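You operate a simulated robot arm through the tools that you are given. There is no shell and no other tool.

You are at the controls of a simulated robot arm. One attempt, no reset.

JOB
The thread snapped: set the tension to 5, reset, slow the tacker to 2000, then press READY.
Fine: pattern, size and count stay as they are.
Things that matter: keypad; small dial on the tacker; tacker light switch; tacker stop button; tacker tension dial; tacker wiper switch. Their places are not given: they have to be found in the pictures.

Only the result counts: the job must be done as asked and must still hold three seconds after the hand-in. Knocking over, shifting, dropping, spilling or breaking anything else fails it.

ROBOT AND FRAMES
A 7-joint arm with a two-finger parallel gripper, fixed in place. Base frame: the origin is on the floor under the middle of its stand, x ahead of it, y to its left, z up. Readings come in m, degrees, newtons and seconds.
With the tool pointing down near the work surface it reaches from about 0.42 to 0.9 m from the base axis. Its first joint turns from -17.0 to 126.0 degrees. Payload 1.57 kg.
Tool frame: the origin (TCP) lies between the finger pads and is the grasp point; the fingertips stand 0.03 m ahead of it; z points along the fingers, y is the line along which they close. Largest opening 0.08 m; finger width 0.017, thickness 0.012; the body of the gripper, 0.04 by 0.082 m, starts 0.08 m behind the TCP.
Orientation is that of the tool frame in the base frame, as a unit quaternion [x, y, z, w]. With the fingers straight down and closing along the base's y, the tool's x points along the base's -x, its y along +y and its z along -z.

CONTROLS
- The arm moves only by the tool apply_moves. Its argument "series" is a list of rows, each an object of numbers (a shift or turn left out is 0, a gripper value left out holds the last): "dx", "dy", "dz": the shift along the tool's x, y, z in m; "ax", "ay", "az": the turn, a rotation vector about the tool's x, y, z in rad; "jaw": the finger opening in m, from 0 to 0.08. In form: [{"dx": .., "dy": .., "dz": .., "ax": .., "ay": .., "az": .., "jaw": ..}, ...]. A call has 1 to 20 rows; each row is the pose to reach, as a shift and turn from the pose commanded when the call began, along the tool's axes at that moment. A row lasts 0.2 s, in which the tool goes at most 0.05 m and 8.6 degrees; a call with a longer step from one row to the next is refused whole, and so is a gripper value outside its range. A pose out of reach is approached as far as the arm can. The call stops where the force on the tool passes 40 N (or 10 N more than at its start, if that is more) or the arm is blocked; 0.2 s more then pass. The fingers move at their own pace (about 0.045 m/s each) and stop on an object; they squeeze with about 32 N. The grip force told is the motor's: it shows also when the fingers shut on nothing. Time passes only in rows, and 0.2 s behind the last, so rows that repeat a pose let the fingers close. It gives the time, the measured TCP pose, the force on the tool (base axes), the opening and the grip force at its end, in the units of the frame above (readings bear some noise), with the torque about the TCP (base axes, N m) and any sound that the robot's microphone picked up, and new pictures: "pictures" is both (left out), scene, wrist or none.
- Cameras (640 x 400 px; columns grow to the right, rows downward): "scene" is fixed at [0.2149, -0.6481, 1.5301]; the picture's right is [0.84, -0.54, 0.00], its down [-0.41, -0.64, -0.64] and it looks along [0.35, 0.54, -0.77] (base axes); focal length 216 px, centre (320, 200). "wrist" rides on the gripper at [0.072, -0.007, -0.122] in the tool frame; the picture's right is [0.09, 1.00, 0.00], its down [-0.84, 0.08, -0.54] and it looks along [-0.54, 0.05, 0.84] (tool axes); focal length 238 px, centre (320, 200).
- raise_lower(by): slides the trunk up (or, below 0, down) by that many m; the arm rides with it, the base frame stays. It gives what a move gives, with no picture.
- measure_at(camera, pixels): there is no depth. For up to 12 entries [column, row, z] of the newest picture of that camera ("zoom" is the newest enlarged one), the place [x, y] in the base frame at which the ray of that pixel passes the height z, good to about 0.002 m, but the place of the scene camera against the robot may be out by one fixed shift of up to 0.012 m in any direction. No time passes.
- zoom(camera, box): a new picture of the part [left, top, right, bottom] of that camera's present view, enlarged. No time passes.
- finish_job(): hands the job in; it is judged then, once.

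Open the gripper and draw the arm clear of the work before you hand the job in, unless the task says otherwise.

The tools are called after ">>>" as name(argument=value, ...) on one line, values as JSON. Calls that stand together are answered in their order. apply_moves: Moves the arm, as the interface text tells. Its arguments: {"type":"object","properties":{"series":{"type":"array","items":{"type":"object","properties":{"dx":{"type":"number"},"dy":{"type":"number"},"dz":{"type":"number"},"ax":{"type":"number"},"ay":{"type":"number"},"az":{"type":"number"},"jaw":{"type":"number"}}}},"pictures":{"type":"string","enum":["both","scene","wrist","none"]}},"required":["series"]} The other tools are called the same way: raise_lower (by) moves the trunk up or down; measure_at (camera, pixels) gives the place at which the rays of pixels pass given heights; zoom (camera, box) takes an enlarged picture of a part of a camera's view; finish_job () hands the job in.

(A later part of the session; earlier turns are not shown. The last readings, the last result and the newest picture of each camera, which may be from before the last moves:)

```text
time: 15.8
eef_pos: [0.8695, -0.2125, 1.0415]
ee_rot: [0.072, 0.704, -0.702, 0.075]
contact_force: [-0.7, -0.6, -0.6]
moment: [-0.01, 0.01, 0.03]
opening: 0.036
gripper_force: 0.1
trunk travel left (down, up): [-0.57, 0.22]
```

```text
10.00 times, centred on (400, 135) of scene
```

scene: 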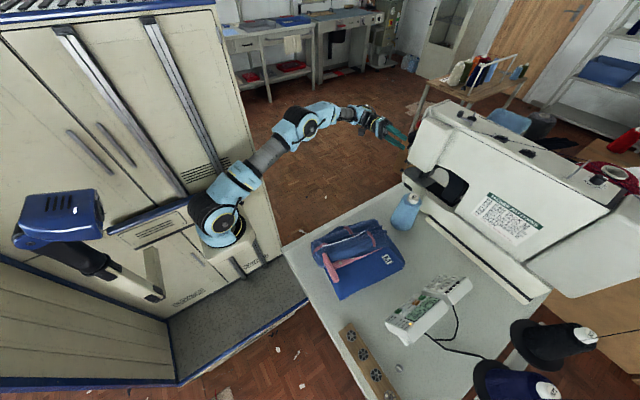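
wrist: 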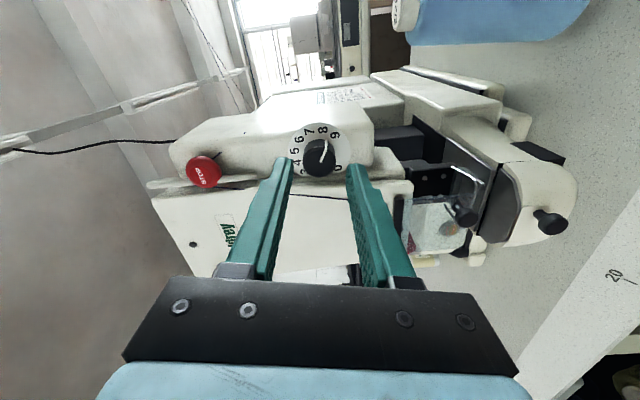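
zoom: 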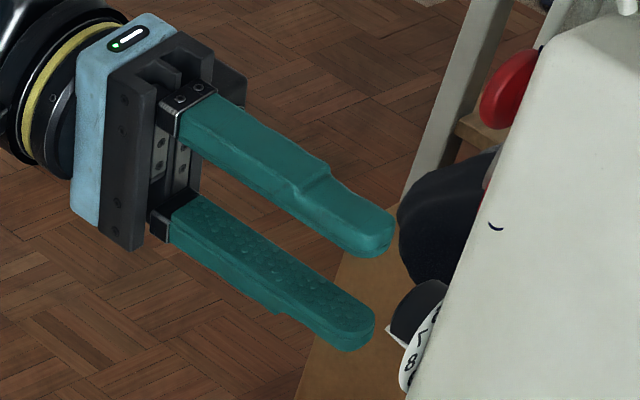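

The knob is centred between the fingertips (inner faces at columns 185 and 452, knob at 315 in the zoom). I advance 28 mm and close on it.

>>> apply_moves(series=[{"dz": 0.01}, {"dz": 0.02}, {"dz": 0.028}, {"dz": 0.028}, {"dz": 0.028, "jaw": 0.01}, {"dz": 0.028, "jaw": 0.01}, {"dz": 0.028, "jaw": 0.01}])

```text
time: 17.4
eef_pos: [0.8715, -0.2422, 1.0408]
ee_rot: [0.073, 0.704, -0.703, 0.075]
contact_force: [-0.1, 0.8, 3.3]
moment: [-0.12, -0.02, -0.08]
opening: 0.0254
gripper_force: 34.4
trunk travel left (down, up): [-0.57, 0.22]
```

scene: 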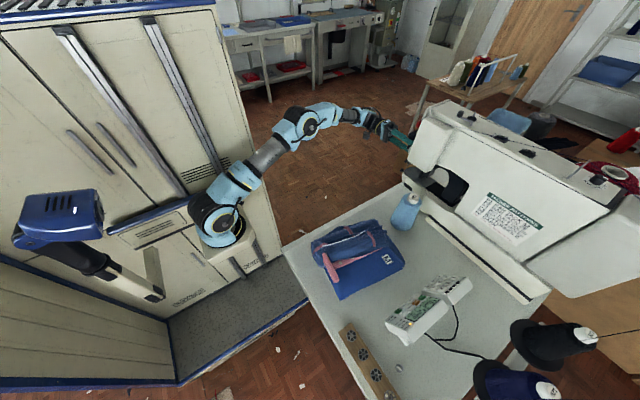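
wrist: 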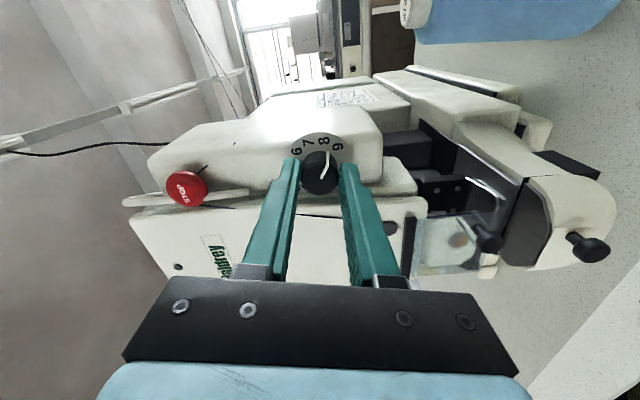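

The fingers hold the knob (opening 25.4 mm, grip 34 N). I turn it counter-clockwise by about 32 degrees and check the forces and pointer.

>>> apply_moves(series=[{"az": -0.08}, {"az": -0.16}, {"az": -0.24}, {"az": -0.32}, {"az": -0.4}, {"az": -0.48}, {"az": -0.56}, {"az": -0.56}], pictures="wrist")

>>> zoom(camera="wrist", box=[270, 120, 370, 200])

```text
time: 19.2
eef_pos: [0.8718, -0.2418, 1.043]
ee_rot: [0.126, -0.696, 0.697, 0.121]
contact_force: [6.7, 8.8, 19.8]
moment: [-0.74, -0.02, -0.2]
opening: 0.0254
gripper_force: 37.2
trunk travel left (down, up): [-0.57, 0.22]
```

wrist: 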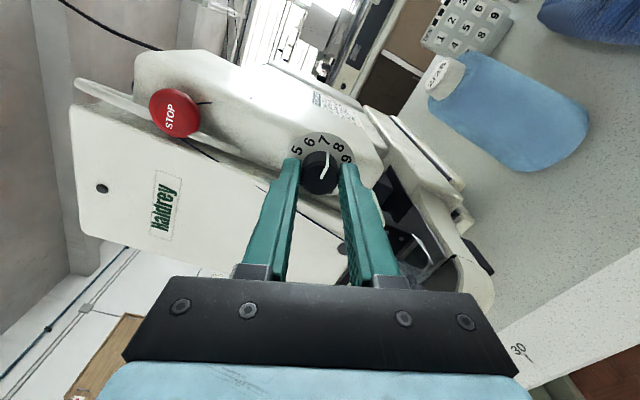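

```text
5.00 times, centred on (320, 160) of wrist
```

zoom: 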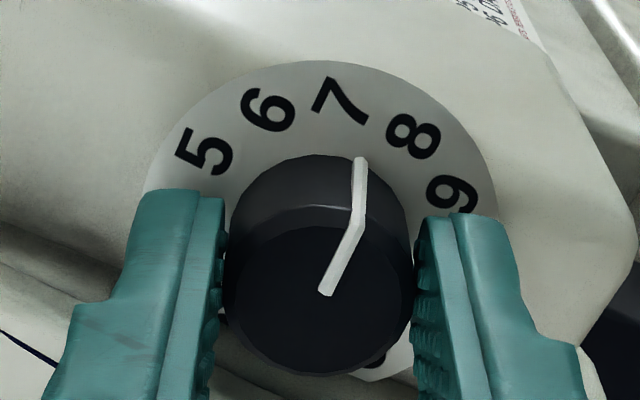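

The pointer turned with the fingers and is now at about 7.45. I release slightly, draw back 38 mm, roll the hand back and look before the next stroke.

>>> apply_moves(series=[{"jaw": 0.033}, {"jaw": 0.033}, {"dz": -0.02}, {"dz": -0.04}, {"dz": -0.04, "az": 0.13}, {"dz": -0.04, "az": 0.26}, {"dz": -0.04, "az": 0.39}, {"dz": -0.04, "az": 0.52}, {"dz": -0.04, "az": 0.65}, {"dz": -0.04, "az": 0.65}], pictures="wrist")

>>> zoom(camera="wrist", box=[270, 110, 370, 190])

```text
time: 21.4
eef_pos: [0.8729, -0.2025, 1.0412]
ee_rot: [0.105, 0.7, -0.698, 0.107]
contact_force: [1.1, -0.9, 0.1]
moment: [0.01, 0.02, 0.02]
opening: 0.033
gripper_force: 0.1
trunk travel left (down, up): [-0.57, 0.22]
```

wrist: 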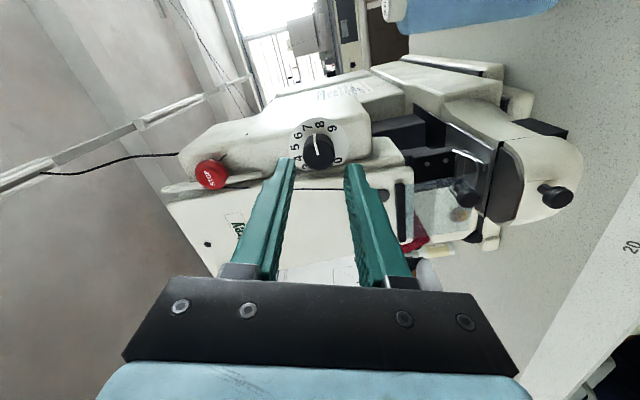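

```text
5.00 times, centred on (320, 150) of wrist
```

zoom: 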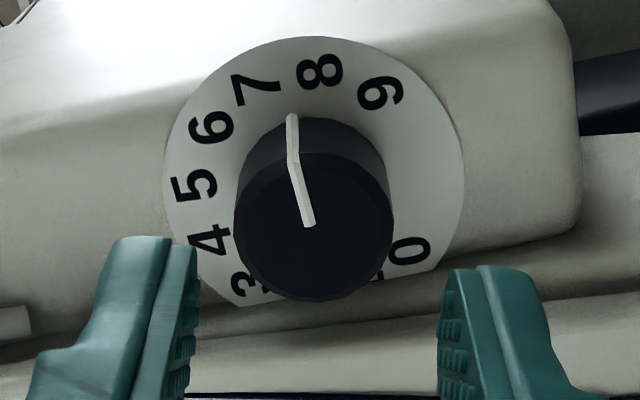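

The pointer now reads about 7.4 and the knob stayed put on release. I re-enter, close and make a second stroke of 0.64 rad.

>>> apply_moves(series=[{"dz": 0.015}, {"dz": 0.03}, {"dz": 0.04}, {"dz": 0.04, "jaw": 0.01}, {"dz": 0.04}, {"dz": 0.04}, {"dz": 0.04, "az": -0.08}, {"dz": 0.04, "az": -0.16}, {"dz": 0.04, "az": -0.24}, {"dz": 0.04, "az": -0.32}, {"dz": 0.04, "az": -0.4}, {"dz": 0.04, "az": -0.48}, {"dz": 0.04, "az": -0.56}, {"dz": 0.04, "az": -0.64}, {"dz": 0.04, "az": -0.64}], pictures="wrist")

>>> zoom(camera="wrist", box=[270, 120, 370, 200])

```text
time: 24.6
eef_pos: [0.8705, -0.2429, 1.0422]
ee_rot: [0.122, -0.697, 0.697, 0.119]
contact_force: [2.6, 0.5, 24.9]
moment: [-0.84, -0.08, -0.36]
opening: 0.0254
gripper_force: 36.8
trunk travel left (down, up): [-0.57, 0.22]
```

wrist: 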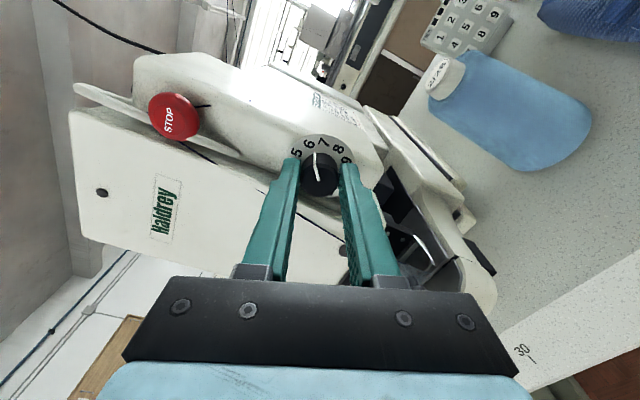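

```text
5.00 times, centred on (320, 160) of wrist
```

zoom: 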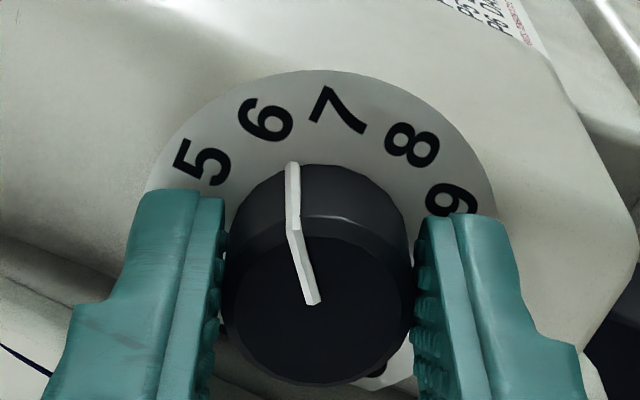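

The pointer is now at roughly 6.2. I release, draw back and roll back again to measure before the last stroke.

>>> apply_moves(series=[{"jaw": 0.033}, {"jaw": 0.033}, {"dz": -0.02}, {"dz": -0.04}, {"dz": -0.04, "az": 0.13}, {"dz": -0.04, "az": 0.26}, {"dz": -0.04, "az": 0.39}, {"dz": -0.04, "az": 0.52}, {"dz": -0.04, "az": 0.64}, {"dz": -0.04, "az": 0.64}], pictures="wrist")

>>> zoom(camera="wrist", box=[270, 110, 370, 190])

```text
time: 26.8
eef_pos: [0.8728, -0.203, 1.0409]
ee_rot: [0.105, 0.7, -0.698, 0.107]
contact_force: [0.3, 0.7, 0.6]
moment: [-0.02, -0.01, -0.04]
opening: 0.0328
gripper_force: 0.1
trunk travel left (down, up): [-0.57, 0.22]
```

wrist: 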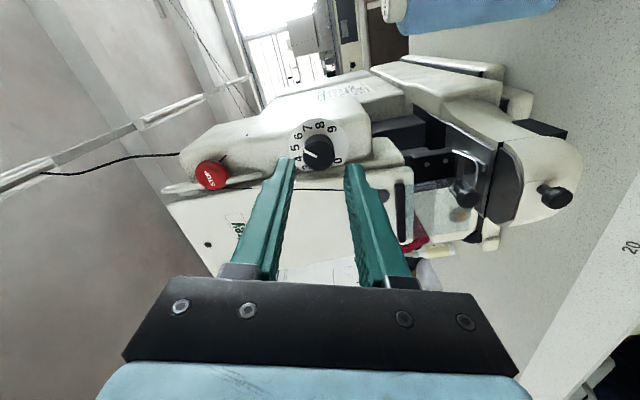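

```text
5.00 times, centred on (320, 150) of wrist
```

zoom: 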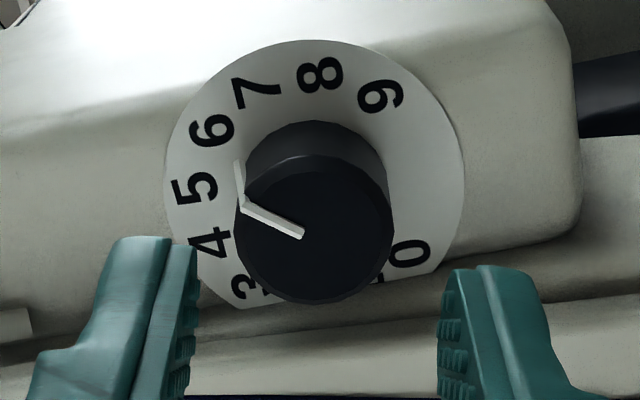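

Back-projecting the digits gives the dial centre (0.8737, 1.0428) with 30 degrees per digit, and the pointer at about 5.8 (release dragged it a little because the hand was about 2 mm off axis). I re-centre by 2 mm, grip and turn the remaining 0.43 rad.

>>> apply_moves(series=[{"dx": -0.0014, "dy": -0.0015, "dz": 0.0}, {"dx": -0.0014, "dy": -0.0015, "dz": 0.015}, {"dx": -0.0014, "dy": -0.0015, "dz": 0.03}, {"dx": -0.0014, "dy": -0.0015, "dz": 0.04}, {"dx": -0.0014, "dy": -0.0015, "dz": 0.04, "jaw": 0.01}, {"dx": -0.0014, "dy": -0.0015, "dz": 0.04}, {"dx": -0.0014, "dy": -0.0015, "dz": 0.04}], pictures="wrist")

>>> zoom(camera="wrist", box=[270, 120, 370, 200])

```text
time: 28.4
eef_pos: [0.8748, -0.2414, 1.0426]
ee_rot: [0.104, 0.701, -0.697, 0.107]
contact_force: [-0.9, -0.4, -3.4]
moment: [0.18, -0.03, -0.31]
opening: 0.0255
gripper_force: 36.2
trunk travel left (down, up): [-0.57, 0.22]
```

wrist: 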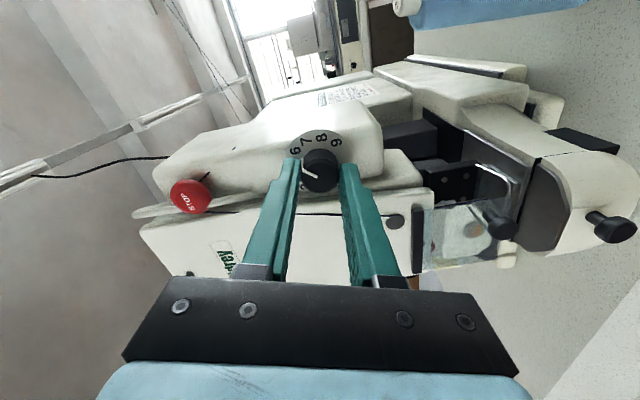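

```text
5.00 times, centred on (320, 160) of wrist
```

zoom: 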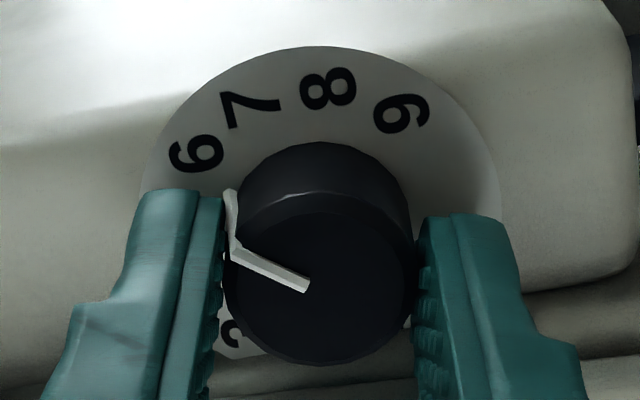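

The knob is gripped with low side load and the pointer reads about 5.9. I turn by 0.45 rad counter-clockwise and look.

>>> apply_moves(series=[{"az": -0.08}, {"az": -0.16}, {"az": -0.24}, {"az": -0.32}, {"az": -0.4}, {"az": -0.45}, {"az": -0.45}], pictures="wrist")

>>> zoom(camera="wrist", box=[270, 120, 370, 200])

```text
time: 30.0
eef_pos: [0.8739, -0.2424, 1.0417]
ee_rot: [-0.055, 0.706, -0.704, -0.051]
contact_force: [28.8, -6.2, 5.6]
moment: [-0.24, -0.01, 0.83]
opening: 0.0253
gripper_force: 37.1
trunk travel left (down, up): [-0.57, 0.22]
```

wrist: 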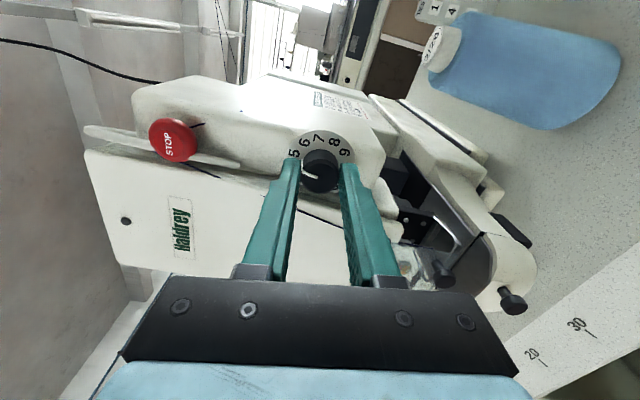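

```text
5.00 times, centred on (320, 160) of wrist
```

zoom: 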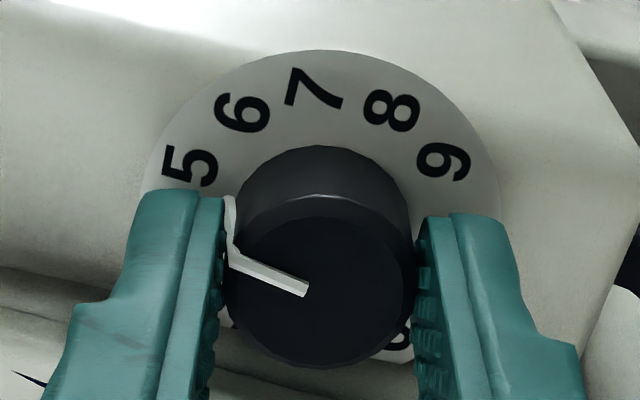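

The pointer now evaluates to about 5.0 (16 degrees from up, digit 5 at 15-17). A 29 N side load in x remains, so before releasing I ease the hand 0.8 mm toward +x.

>>> apply_moves(series=[{"dx": -0.0004, "dy": -0.0001}, {"dx": -0.0008, "dy": -0.0001}, {"dx": -0.0008, "dy": -0.0001}], pictures="none")

```text
time: 30.8
eef_pos: [0.8739, -0.2418, 1.0422]
ee_rot: [-0.055, 0.706, -0.705, -0.051]
contact_force: [21.6, 0.8, 12.3]
moment: [-0.15, -0.04, 1.04]
opening: 0.0254
gripper_force: 36.9
trunk travel left (down, up): [-0.57, 0.22]
```

The load fell to about 22 N in x with 12 N in z. I ease further (2 mm in x, 0.6 mm in z) to unload before releasing.

>>> apply_moves(series=[{"dx": -0.001, "dy": -0.0005}, {"dx": -0.0019, "dy": -0.0009}, {"dx": -0.0019, "dy": -0.0009}], pictures="wrist")

>>> zoom(camera="wrist", box=[270, 120, 370, 200])

```text
time: 31.6
eef_pos: [0.8729, -0.2425, 1.0431]
ee_rot: [-0.054, 0.705, -0.705, -0.053]
contact_force: [-0.2, 9.1, 5.8]
moment: [-0.23, 0.03, -0.64]
opening: 0.0252
gripper_force: 36.7
trunk travel left (down, up): [-0.57, 0.22]
```

wrist: 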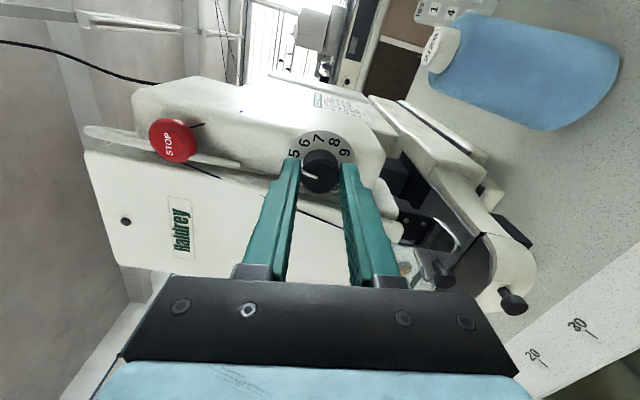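

```text
5.00 times, centred on (320, 160) of wrist
```

zoom: 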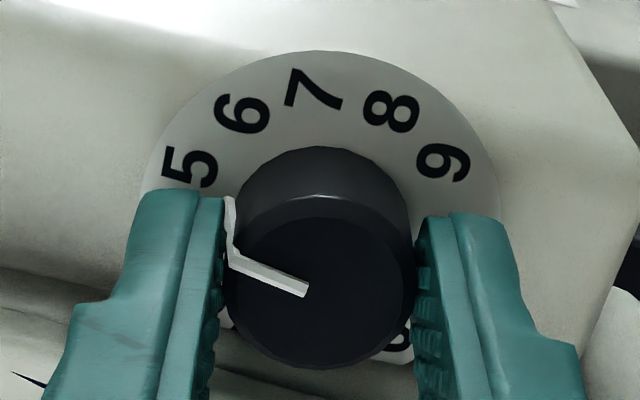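

The side load is now near zero and the pointer still sits at 5. I open gently in place and draw straight back.

>>> apply_moves(series=[{"jaw": 0.03}, {"jaw": 0.034}, {"jaw": 0.034}, {"dz": -0.02}, {"dz": -0.045}, {"dz": -0.07}, {"dz": -0.09}, {"dz": -0.09}], pictures="wrist")

>>> zoom(camera="wrist", box=[280, 90, 360, 150])

```text
time: 33.4
eef_pos: [0.8757, -0.1544, 1.0445]
ee_rot: [-0.056, 0.705, -0.705, -0.052]
contact_force: [-0.2, 0.7, -0.4]
moment: [0.0, 0.0, 0.03]
opening: 0.0339
gripper_force: 0.0
trunk travel left (down, up): [-0.57, 0.22]
```

wrist: 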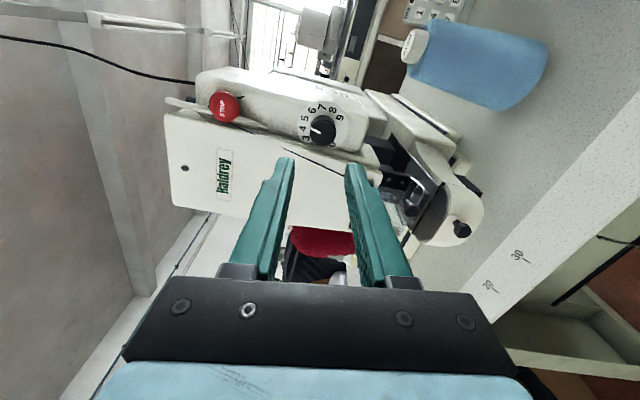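

```text
6.67 times, centred on (320, 120) of wrist
```

zoom: 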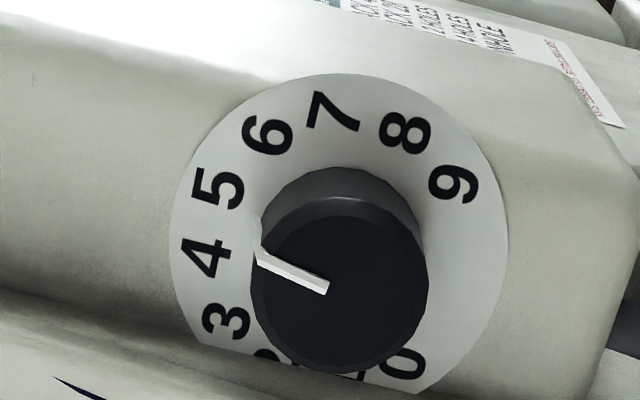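

Seen from 12 cm back, the pointer sits at about 4.9-5.0. I zoom tighter to measure it precisely.

>>> zoom(camera="wrist", box=[296, 100, 348, 148])

>>> zoom(camera="wrist", box=[302, 114, 330, 142])

```text
8.33 times, centred on (322, 124) of wrist
```

zoom: 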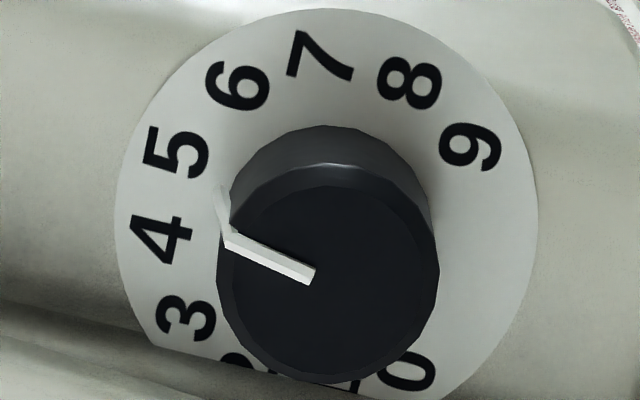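

```text
14.29 times, centred on (316, 128) of wrist
```

zoom: 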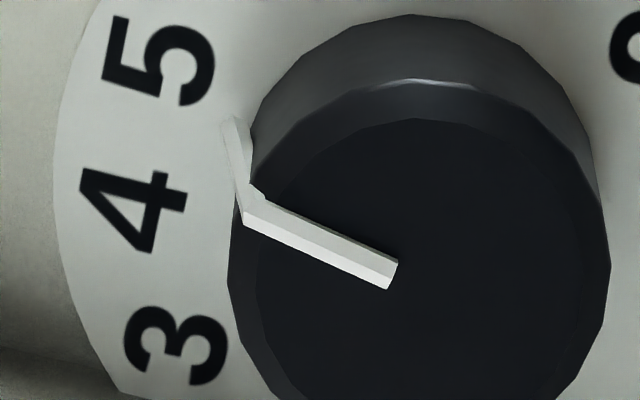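

The pointer measures about 4.9. To confirm without parallax I turn back to the frontal view pose (camera on the dial's axis), which is also on the way to the keypad.

>>> apply_moves(series=[{"dx": -0.0006, "dy": 0.0007, "dz": -0.01, "ax": -0.0354, "ay": 0.0303, "az": 0.1194}, {"dx": -0.001, "dy": 0.001, "dz": -0.02, "ax": -0.0707, "ay": 0.0607, "az": 0.2387}, {"dx": -0.0015, "dy": 0.0015, "dz": -0.03, "ax": -0.1061, "ay": 0.091, "az": 0.3581}, {"dx": -0.002, "dy": 0.002, "dz": -0.043, "ax": -0.1414, "ay": 0.1213, "az": 0.4775}, {"dx": -0.0025, "dy": 0.0025, "dz": -0.043, "ax": -0.1768, "ay": 0.1516, "az": 0.5968}, {"dx": -0.003, "dy": 0.003, "dz": -0.043, "ax": -0.2121, "ay": 0.182, "az": 0.7162}, {"dx": -0.0035, "dy": 0.0035, "dz": -0.043, "ax": -0.2475, "ay": 0.2123, "az": 0.8356}, {"dx": -0.004, "dy": 0.004, "dz": -0.043, "ax": -0.2829, "ay": 0.2426, "az": 0.9549}, {"dx": -0.0045, "dy": 0.0045, "dz": -0.043, "ax": -0.3182, "ay": 0.273, "az": 1.0743}, {"dx": -0.005, "dy": 0.005, "dz": -0.043, "ax": -0.3536, "ay": 0.3033, "az": 1.1936}, {"dx": -0.0056, "dy": 0.0055, "dz": -0.043, "ax": -0.3889, "ay": 0.3336, "az": 1.313}, {"dx": -0.0056, "dy": 0.006, "dz": -0.043, "ax": -0.4243, "ay": 0.3639, "az": 1.4324}, {"dx": -0.0056, "dy": 0.0068, "dz": -0.043, "ax": -0.4596, "ay": 0.3943, "az": 1.5517}, {"dx": -0.0056, "dy": 0.0068, "dz": -0.043, "ax": -0.495, "ay": 0.4246, "az": 1.6711}, {"dx": -0.0056, "dy": 0.0068, "dz": -0.043, "ax": -0.495, "ay": 0.4246, "az": 1.6711}], pictures="wrist")

```text
time: 36.6
eef_pos: [0.8784, -0.1099, 1.0364]
ee_rot: [0.62, 0.623, -0.335, 0.339]
contact_force: [-0.1, -0.3, 0.9]
moment: [-0.02, 0.0, -0.02]
opening: 0.0338
gripper_force: 0.0
out of reach, approached as far as the arm can: row 3, 4, 5, 6, 7, 8, 9, 10, 11, 12, 13, 14
trunk travel left (down, up): [-0.57, 0.22]
```

wrist: 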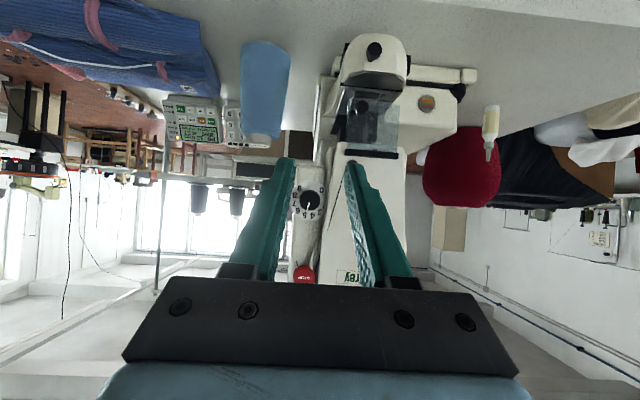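

The dial is at about wrist (309,202), seen frontally. I zoom in to read the pointer.

>>> zoom(camera="wrist", box=[289, 182, 329, 222])

```text
10.00 times, centred on (309, 202) of wrist
```

zoom: 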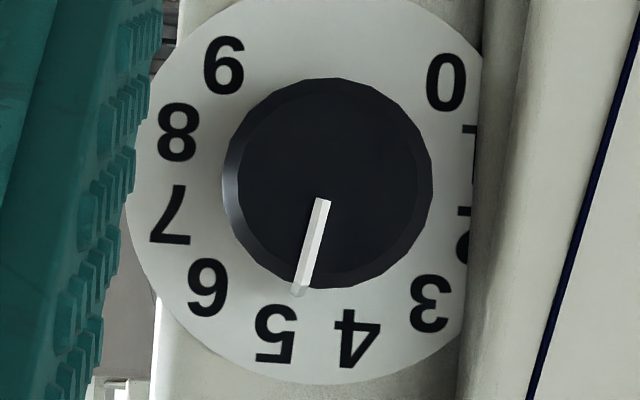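

Seen head-on, the digits fit angle = 4 + 30(n-4.5) and the pointer lies near 14-15 degrees, i.e. about 4.85. I zoom once more for a precise pointer direction.

>>> zoom(camera="wrist", box=[299, 198, 319, 218])

>>> zoom(camera="wrist", box=[294, 186, 326, 218])

```text
16.00 times, centred on (309, 208) of wrist
```

zoom: 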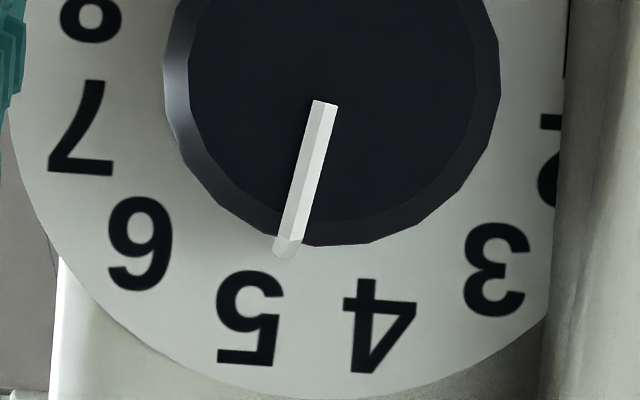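

```text
12.50 times, centred on (310, 202) of wrist
```

zoom: 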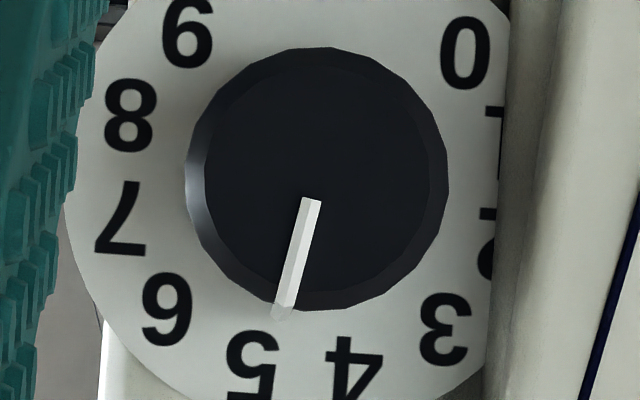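

The pointer is at 4.87. I make one small clockwise correction, gripping with the fingers well away from the pointer ridge (roll -106), so I turn the hand back toward the dial.

>>> apply_moves(series=[{"dx": -0.0025, "dy": -0.0003, "dz": 0.003, "ax": 0.0379, "ay": -0.0286, "az": -0.128}, {"dx": -0.005, "dy": -0.0007, "dz": 0.006, "ax": 0.0758, "ay": -0.0571, "az": -0.256}, {"dx": -0.0075, "dy": -0.001, "dz": 0.009, "ax": 0.1137, "ay": -0.0857, "az": -0.384}, {"dx": -0.01, "dy": -0.0014, "dz": 0.012, "ax": 0.1517, "ay": -0.1143, "az": -0.512}, {"dx": -0.0125, "dy": -0.0018, "dz": 0.015, "ax": 0.1896, "ay": -0.1429, "az": -0.64}, {"dx": -0.015, "dy": -0.0021, "dz": 0.018, "ax": 0.2275, "ay": -0.1714, "az": -0.768}, {"dx": -0.0175, "dy": -0.0025, "dz": 0.021, "ax": 0.2654, "ay": -0.2, "az": -0.896}, {"dx": -0.02, "dy": -0.0028, "dz": 0.024, "ax": 0.3033, "ay": -0.2286, "az": -1.0241}, {"dx": -0.0225, "dy": -0.0032, "dz": 0.027, "ax": 0.3412, "ay": -0.2571, "az": -1.1521}, {"dx": -0.025, "dy": -0.0035, "dz": 0.03, "ax": 0.3791, "ay": -0.2857, "az": -1.2801}, {"dx": -0.0275, "dy": -0.0039, "dz": 0.033, "ax": 0.4171, "ay": -0.3143, "az": -1.4081}, {"dx": -0.03, "dy": -0.0042, "dz": 0.036, "ax": 0.455, "ay": -0.3429, "az": -1.5361}, {"dx": -0.0325, "dy": -0.0046, "dz": 0.039, "ax": 0.4929, "ay": -0.3714, "az": -1.6641}, {"dx": -0.0355, "dy": -0.0049, "dz": 0.0427, "ax": 0.5308, "ay": -0.4, "az": -1.7921}, {"dx": -0.0355, "dy": -0.0049, "dz": 0.0427, "ax": 0.5308, "ay": -0.4, "az": -1.7921}], pictures="wrist")

```text
time: 39.8
eef_pos: [0.8752, -0.1669, 1.0415]
ee_rot: [-0.1, 0.701, -0.699, -0.097]
contact_force: [0.1, -0.1, 0.6]
moment: [-0.02, -0.02, -0.02]
opening: 0.0338
gripper_force: 0.1
out of reach, approached as far as the arm can: row 1, 2, 3, 4, 5, 6, 7, 8, 9, 10
trunk travel left (down, up): [-0.57, 0.22]
```

wrist: 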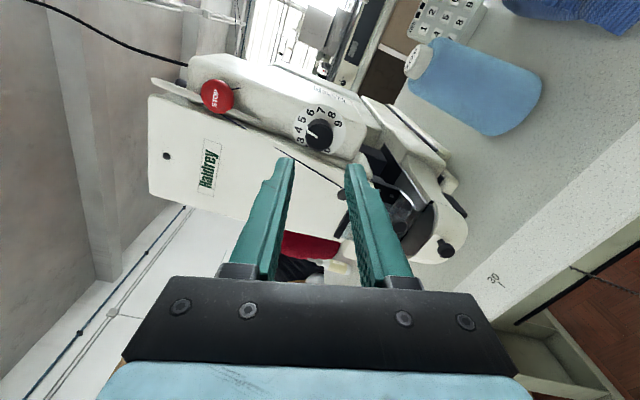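

Pose is as planned (roll -106). I correct 2 mm laterally, advance 75 mm onto the knob and close.

>>> apply_moves(series=[{"dx": 0.002, "dy": -0.0009, "dz": 0.0}, {"dx": 0.002, "dy": -0.0009, "dz": 0.02}, {"dx": 0.002, "dy": -0.0009, "dz": 0.04}, {"dx": 0.002, "dy": -0.0009, "dz": 0.055}, {"dx": 0.002, "dy": -0.0009, "dz": 0.067}, {"dx": 0.002, "dy": -0.0009, "dz": 0.0746}, {"dx": 0.002, "dy": -0.0009, "dz": 0.0746}, {"dx": 0.002, "dy": -0.0009, "dz": 0.0746, "jaw": 0.01}, {"dx": 0.002, "dy": -0.0009, "dz": 0.0746}, {"dx": 0.002, "dy": -0.0009, "dz": 0.0746}], pictures="wrist")

>>> zoom(camera="wrist", box=[270, 120, 370, 200])

```text
time: 42.0
eef_pos: [0.8734, -0.2407, 1.0429]
ee_rot: [-0.099, 0.701, -0.7, -0.098]
contact_force: [-4.4, -1.7, -6.1]
moment: [0.18, 0.02, -0.1]
opening: 0.0259
gripper_force: 35.8
trunk travel left (down, up): [-0.57, 0.22]
```

wrist: 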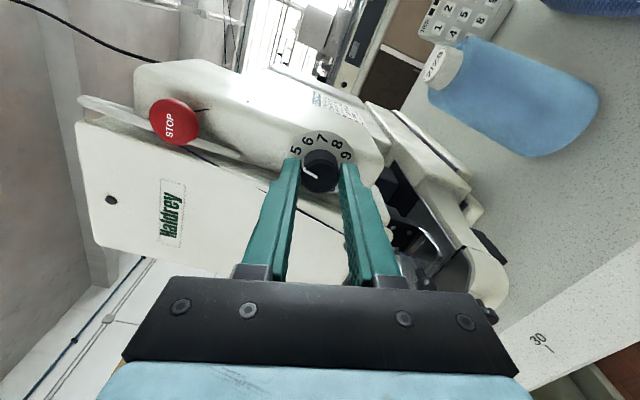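

```text
5.00 times, centred on (320, 160) of wrist
```

zoom: 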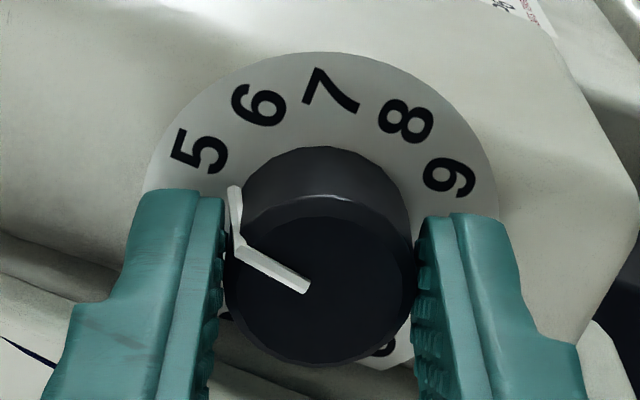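

The grip is good with little side load. I turn clockwise by 0.06 rad (about 3.5 degrees), then check loads.

>>> apply_moves(series=[{"az": 0.02}, {"az": 0.04}, {"az": 0.06}, {"az": 0.06}], pictures="wrist")

>>> zoom(camera="wrist", box=[270, 120, 370, 200])

```text
time: 43.0
eef_pos: [0.8731, -0.2414, 1.0416]
ee_rot: [-0.077, 0.704, -0.702, -0.076]
contact_force: [-9.3, -11.2, -13.3]
moment: [0.53, 0.01, -0.13]
opening: 0.0254
gripper_force: 37.1
trunk travel left (down, up): [-0.57, 0.22]
```

wrist: 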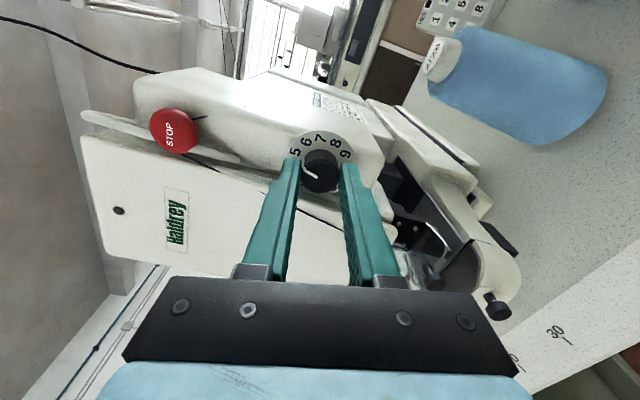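

```text
5.00 times, centred on (320, 160) of wrist
```

zoom: 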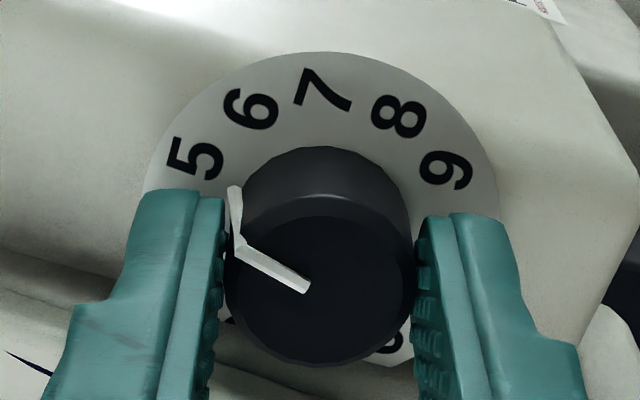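

The knob followed the fingers. I relieve the small load (0.6 mm), open in place, and draw straight back 90 mm.

>>> apply_moves(series=[{"dx": 0.0002, "dy": 0.0004}, {"dx": 0.0004, "dy": 0.0007}, {"dx": 0.0004, "dy": 0.0007, "jaw": 0.03}, {"dx": 0.0004, "dy": 0.0007, "jaw": 0.034}, {"dx": 0.0004, "dy": 0.0007, "jaw": 0.034}, {"dx": 0.0004, "dy": 0.0007, "dz": -0.02}, {"dx": 0.0004, "dy": 0.0007, "dz": -0.045}, {"dx": 0.0004, "dy": 0.0007, "dz": -0.07}, {"dx": 0.0004, "dy": 0.0007, "dz": -0.09}, {"dx": 0.0004, "dy": 0.0007, "dz": -0.09}], pictures="wrist")

>>> zoom(camera="wrist", box=[294, 100, 346, 148])

```text
time: 45.2
eef_pos: [0.8735, -0.1481, 1.044]
ee_rot: [-0.078, 0.704, -0.702, -0.076]
contact_force: [-0.9, -0.4, -0.6]
moment: [0.0, 0.04, -0.04]
opening: 0.0342
gripper_force: 0.1
trunk travel left (down, up): [-0.57, 0.22]
```

wrist: 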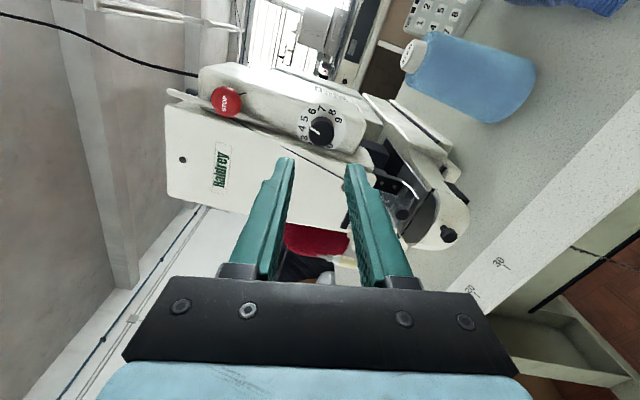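

```text
8.33 times, centred on (320, 124) of wrist
```

zoom: 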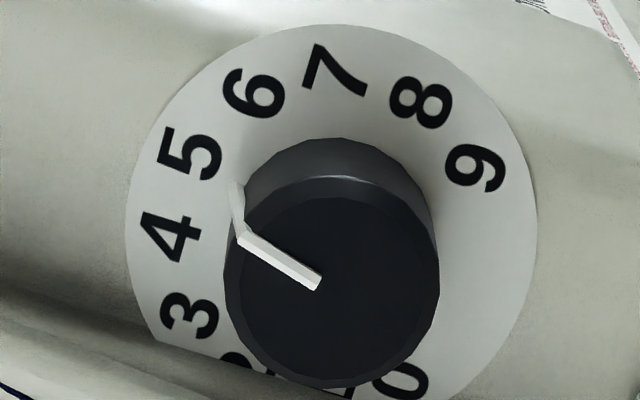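

By comparison with digits 4 and 5 the pointer moved about 3 degrees clockwise, to about 4.98. I return to the frontal pose to confirm it head-on.

>>> apply_moves(series=[{"dz": -0.01, "ax": -0.0367, "ay": 0.0294, "az": 0.1238}, {"dz": -0.02, "ax": -0.0734, "ay": 0.0589, "az": 0.2477}, {"dz": -0.03, "ax": -0.11, "ay": 0.0883, "az": 0.3715}, {"dz": -0.038, "ax": -0.1467, "ay": 0.1178, "az": 0.4953}, {"dz": -0.038, "ax": -0.1834, "ay": 0.1472, "az": 0.6191}, {"dz": -0.038, "ax": -0.2201, "ay": 0.1767, "az": 0.743}, {"dz": -0.038, "ax": -0.2568, "ay": 0.2061, "az": 0.8668}, {"dz": -0.038, "ax": -0.2934, "ay": 0.2355, "az": 0.9906}, {"dz": -0.038, "ax": -0.3301, "ay": 0.265, "az": 1.1145}, {"dz": -0.038, "ax": -0.3668, "ay": 0.2944, "az": 1.2383}, {"dz": -0.038, "ax": -0.4035, "ay": 0.3239, "az": 1.3621}, {"dz": -0.038, "ax": -0.4401, "ay": 0.3533, "az": 1.4859}, {"dz": -0.038, "ax": -0.4768, "ay": 0.3828, "az": 1.6098}, {"dz": -0.038, "ax": -0.5135, "ay": 0.4122, "az": 1.7336}, {"dz": -0.038, "ax": -0.5135, "ay": 0.4122, "az": 1.7336}], pictures="wrist")

>>> zoom(camera="wrist", box=[289, 182, 329, 222])

```text
time: 48.4
eef_pos: [0.8722, -0.1124, 1.0417]
ee_rot: [0.621, 0.623, -0.334, 0.338]
contact_force: [0.2, 0.4, 0.3]
moment: [0.01, -0.01, -0.01]
opening: 0.034
gripper_force: 0.0
out of reach, approached as far as the arm can: row 3, 4, 5, 6, 7, 8, 9, 10, 11, 12
trunk travel left (down, up): [-0.57, 0.22]
```

wrist: 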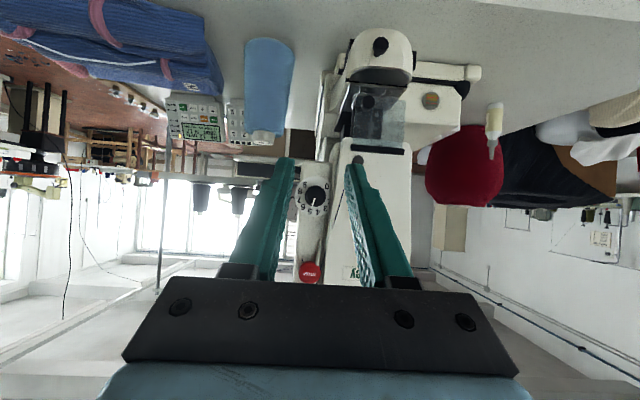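

```text
10.00 times, centred on (309, 202) of wrist
```

zoom: 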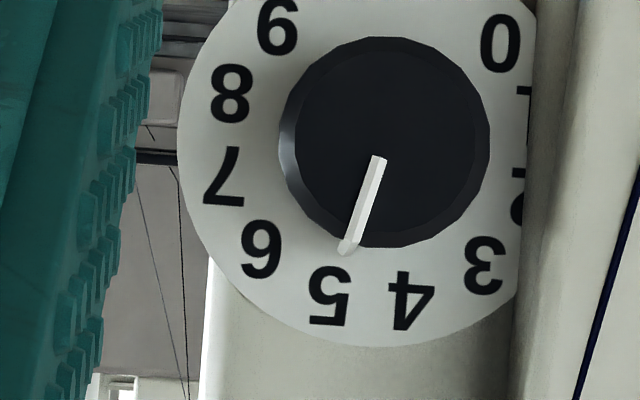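

Head-on, digit 5 lies at 19.0 degrees and the pointer at 18-18.6, so the tension is 4.98: done. Now I draw back and turn the tool down toward the keypad.

>>> apply_moves(series=[{"dx": -0.0153, "dy": -0.0272, "dz": -0.0054, "ax": -0.0364, "ay": 0.0948, "az": -0.0671}, {"dx": -0.0307, "dy": -0.0544, "dz": -0.0108, "ax": -0.0728, "ay": 0.1897, "az": -0.1341}, {"dx": -0.046, "dy": -0.0816, "dz": -0.0163, "ax": -0.1092, "ay": 0.2845, "az": -0.2012}, {"dx": -0.0613, "dy": -0.1088, "dz": -0.0217, "ax": -0.1456, "ay": 0.3794, "az": -0.2682}, {"dx": -0.0767, "dy": -0.136, "dz": -0.0271, "ax": -0.182, "ay": 0.4742, "az": -0.3353}, {"dx": -0.092, "dy": -0.1632, "dz": -0.0325, "ax": -0.2184, "ay": 0.569, "az": -0.4024}, {"dx": -0.1073, "dy": -0.1904, "dz": -0.0379, "ax": -0.2548, "ay": 0.6639, "az": -0.4694}, {"dx": -0.1226, "dy": -0.2176, "dz": -0.0434, "ax": -0.2912, "ay": 0.7587, "az": -0.5365}, {"dx": -0.138, "dy": -0.2448, "dz": -0.0488, "ax": -0.3276, "ay": 0.8536, "az": -0.6035}, {"dx": -0.1533, "dy": -0.272, "dz": -0.0542, "ax": -0.364, "ay": 0.9484, "az": -0.6706}, {"dx": -0.1533, "dy": -0.272, "dz": -0.0542, "ax": -0.364, "ay": 0.9484, "az": -0.6706}])

```text
time: 50.8
eef_pos: [0.5984, -0.1515, 1.1959]
ee_rot: [0.404, 0.915, 0.002, -0.001]
contact_force: [0.1, -0.2, 0.6]
moment: [-0.03, 0.02, 0.0]
opening: 0.0338
gripper_force: 0.0
trunk travel left (down, up): [-0.57, 0.22]
```

scene: 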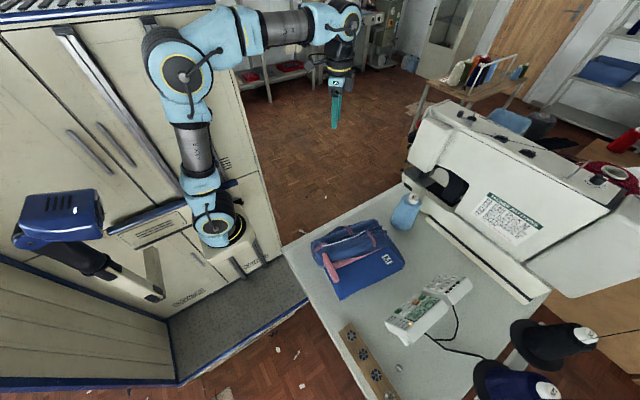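
wrist: 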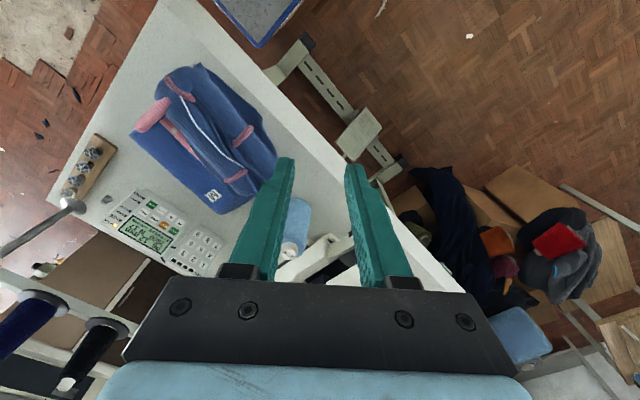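

The keypad is visible at wrist (160,230). I move to a viewpoint before it at (0.45,-0.53,1.10).

>>> apply_moves(series=[{"dx": -0.018, "dy": -0.0365, "dz": 0.0096}, {"dx": -0.0361, "dy": -0.073, "dz": 0.0192}, {"dx": -0.0541, "dy": -0.1094, "dz": 0.0288}, {"dx": -0.0721, "dy": -0.1459, "dz": 0.0384}, {"dx": -0.0902, "dy": -0.1824, "dz": 0.048}, {"dx": -0.1082, "dy": -0.2189, "dz": 0.0576}, {"dx": -0.1262, "dy": -0.2554, "dz": 0.0672}, {"dx": -0.1442, "dy": -0.2918, "dz": 0.0768}, {"dx": -0.1623, "dy": -0.3283, "dz": 0.0864}, {"dx": -0.1803, "dy": -0.3648, "dz": 0.096}])

```text
time: 53.0
eef_pos: [0.4545, -0.5304, 1.104]
ee_rot: [0.404, 0.915, 0.001, 0.001]
contact_force: [0.0, 0.6, 0.3]
moment: [-0.03, 0.0, 0.02]
opening: 0.0341
gripper_force: 0.0
trunk travel left (down, up): [-0.57, 0.22]
```

scene: 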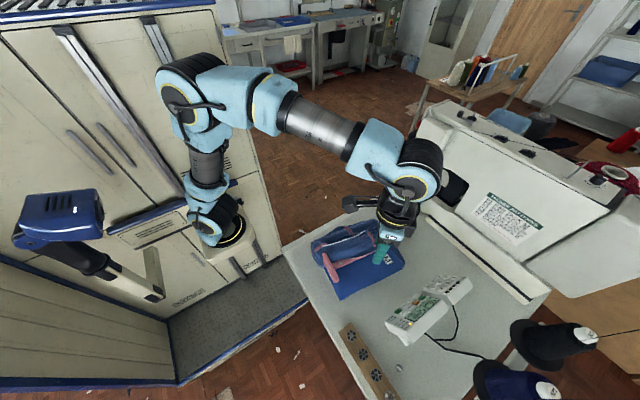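
wrist: 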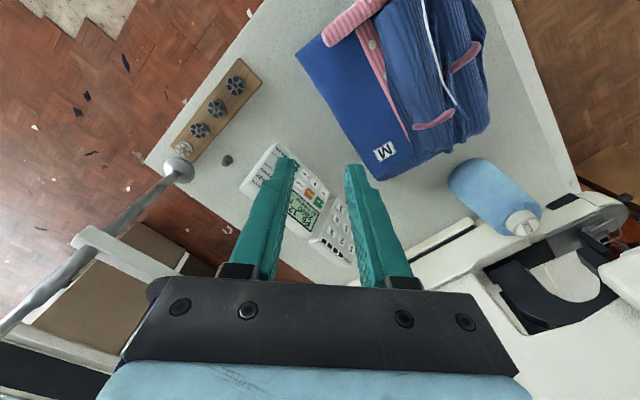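

The keypad is now between the fingers around (300,200). I zoom in and measure the key positions at z=0.84.

>>> zoom(camera="wrist", box=[235, 140, 365, 270])

>>> zoom(camera="wrist", box=[270, 160, 340, 230])

>>> zoom(camera="scene", box=[380, 270, 480, 340])

```text
3.08 times, centred on (300, 205) of wrist
```

zoom: 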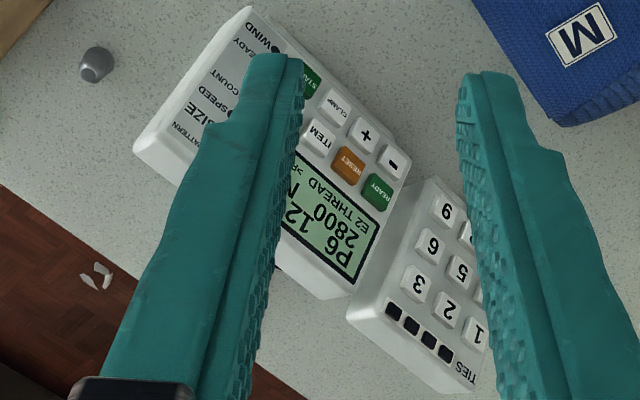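

```text
5.71 times, centred on (305, 195) of wrist
```

zoom: 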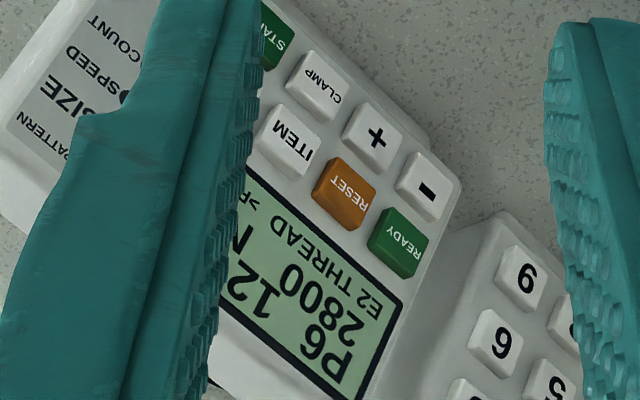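

```text
5.71 times, centred on (430, 305) of scene
```

zoom: 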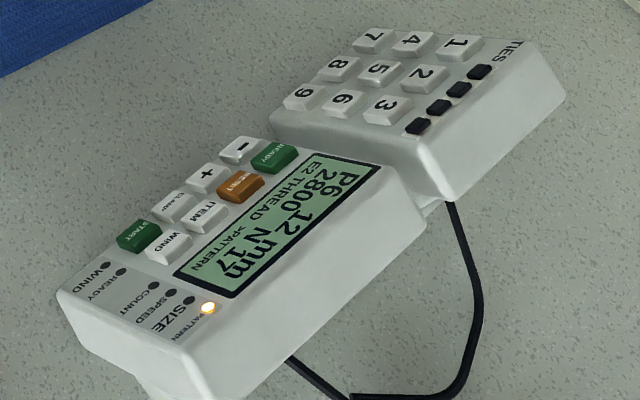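

I measure the keys in both cameras to triangulate their heights.

>>> measure_at(camera="wrist", pixels=[[323.4, 192.7, 0.83], [323.4, 192.7, 0.86], [319.0, 202.35, 0.83], [319.0, 202.35, 0.86], [309.55, 194.1, 0.83], [309.55, 194.1, 0.86], [299.75, 184.85, 0.83], [299.75, 184.85, 0.86], [314.1, 183.6, 0.83], [314.1, 183.6, 0.86], [305.35, 175.2, 0.83], [305.35, 175.2, 0.86]])

>>> measure_at(camera="scene", pixels=[[416.35, 296.4, 0.83], [416.35, 296.4, 0.86], [422.1, 297.5, 0.83], [422.1, 297.5, 0.86], [416.0, 302.7, 0.83], [416.0, 302.7, 0.86], [410.2, 308.0, 0.83], [410.2, 308.0, 0.86], [410.4, 301.15, 0.83], [410.4, 301.15, 0.86]])

```text
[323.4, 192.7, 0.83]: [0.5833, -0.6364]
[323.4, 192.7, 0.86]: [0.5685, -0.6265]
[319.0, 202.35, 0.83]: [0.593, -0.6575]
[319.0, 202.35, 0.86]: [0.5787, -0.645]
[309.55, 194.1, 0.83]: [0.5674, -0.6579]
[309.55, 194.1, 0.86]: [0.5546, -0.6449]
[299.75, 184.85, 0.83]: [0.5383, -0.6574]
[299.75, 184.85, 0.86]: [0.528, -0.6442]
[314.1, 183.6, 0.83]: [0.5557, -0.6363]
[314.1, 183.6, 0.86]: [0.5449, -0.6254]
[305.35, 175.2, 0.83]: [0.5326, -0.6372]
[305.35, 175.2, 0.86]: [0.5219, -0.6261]
```

```text
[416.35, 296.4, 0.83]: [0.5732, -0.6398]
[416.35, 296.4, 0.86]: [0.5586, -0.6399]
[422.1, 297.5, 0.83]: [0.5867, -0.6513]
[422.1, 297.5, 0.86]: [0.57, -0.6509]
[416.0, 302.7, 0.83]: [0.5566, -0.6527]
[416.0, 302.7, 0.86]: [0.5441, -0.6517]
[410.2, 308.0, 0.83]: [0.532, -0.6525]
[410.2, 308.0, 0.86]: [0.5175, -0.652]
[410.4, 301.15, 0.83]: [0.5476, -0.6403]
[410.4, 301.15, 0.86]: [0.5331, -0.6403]
```

The row/column offsets in both cameras suggest the keypad face is steeply inclined, facing +y and up. I move to a viewpoint facing it (yaw -90, tilt 45, TCP about (0.57,-0.49,1.0)) to check that.

>>> apply_moves(series=[{"dx": -0.0052, "dy": 0.0129, "dz": 0.012, "ax": 0.0323, "ay": -0.0832, "az": 0.0779, "jaw": 0.07}, {"dx": -0.0105, "dy": 0.0258, "dz": 0.024, "ax": 0.0645, "ay": -0.1663, "az": 0.1558}, {"dx": -0.0157, "dy": 0.0387, "dz": 0.036, "ax": 0.0968, "ay": -0.2495, "az": 0.2336}, {"dx": -0.0209, "dy": 0.0516, "dz": 0.048, "ax": 0.129, "ay": -0.3327, "az": 0.3115}, {"dx": -0.0262, "dy": 0.0645, "dz": 0.06, "ax": 0.1613, "ay": -0.4158, "az": 0.3894}, {"dx": -0.0314, "dy": 0.0774, "dz": 0.073, "ax": 0.1935, "ay": -0.499, "az": 0.4673}, {"dx": -0.0366, "dy": 0.0903, "dz": 0.085, "ax": 0.2258, "ay": -0.5822, "az": 0.5451}, {"dx": -0.0419, "dy": 0.1032, "dz": 0.097, "ax": 0.258, "ay": -0.6653, "az": 0.623}, {"dx": -0.0471, "dy": 0.1161, "dz": 0.109, "ax": 0.2903, "ay": -0.7485, "az": 0.7009}, {"dx": -0.0471, "dy": 0.1161, "dz": 0.109, "ax": 0.2903, "ay": -0.7485, "az": 0.7009}])

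```text
time: 55.2
eef_pos: [0.5687, -0.4874, 0.9948]
ee_rot: [0.655, 0.653, -0.269, 0.27]
contact_force: [1.0, -0.1, 0.5]
moment: [0.01, -0.02, -0.02]
opening: 0.07
gripper_force: 0.0
trunk travel left (down, up): [-0.57, 0.22]
```

scene: 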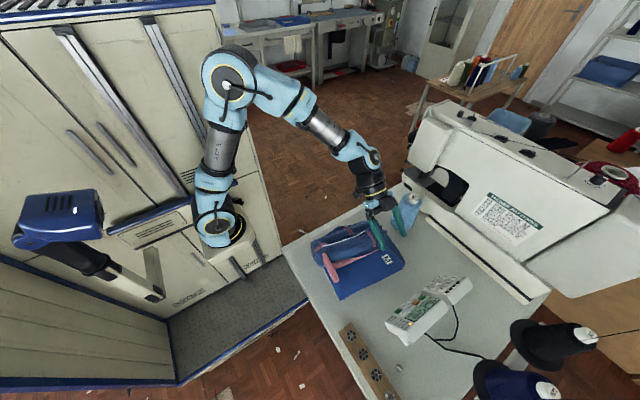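
wrist: 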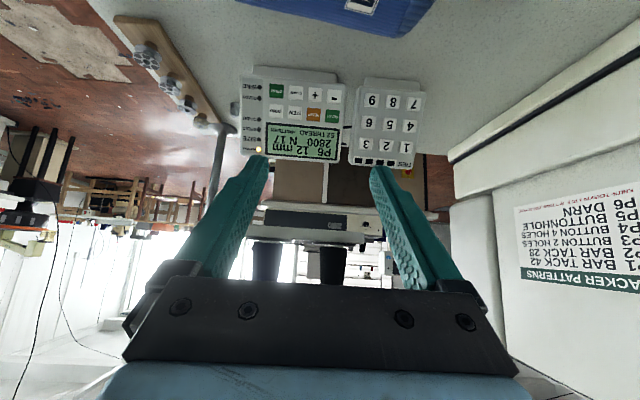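

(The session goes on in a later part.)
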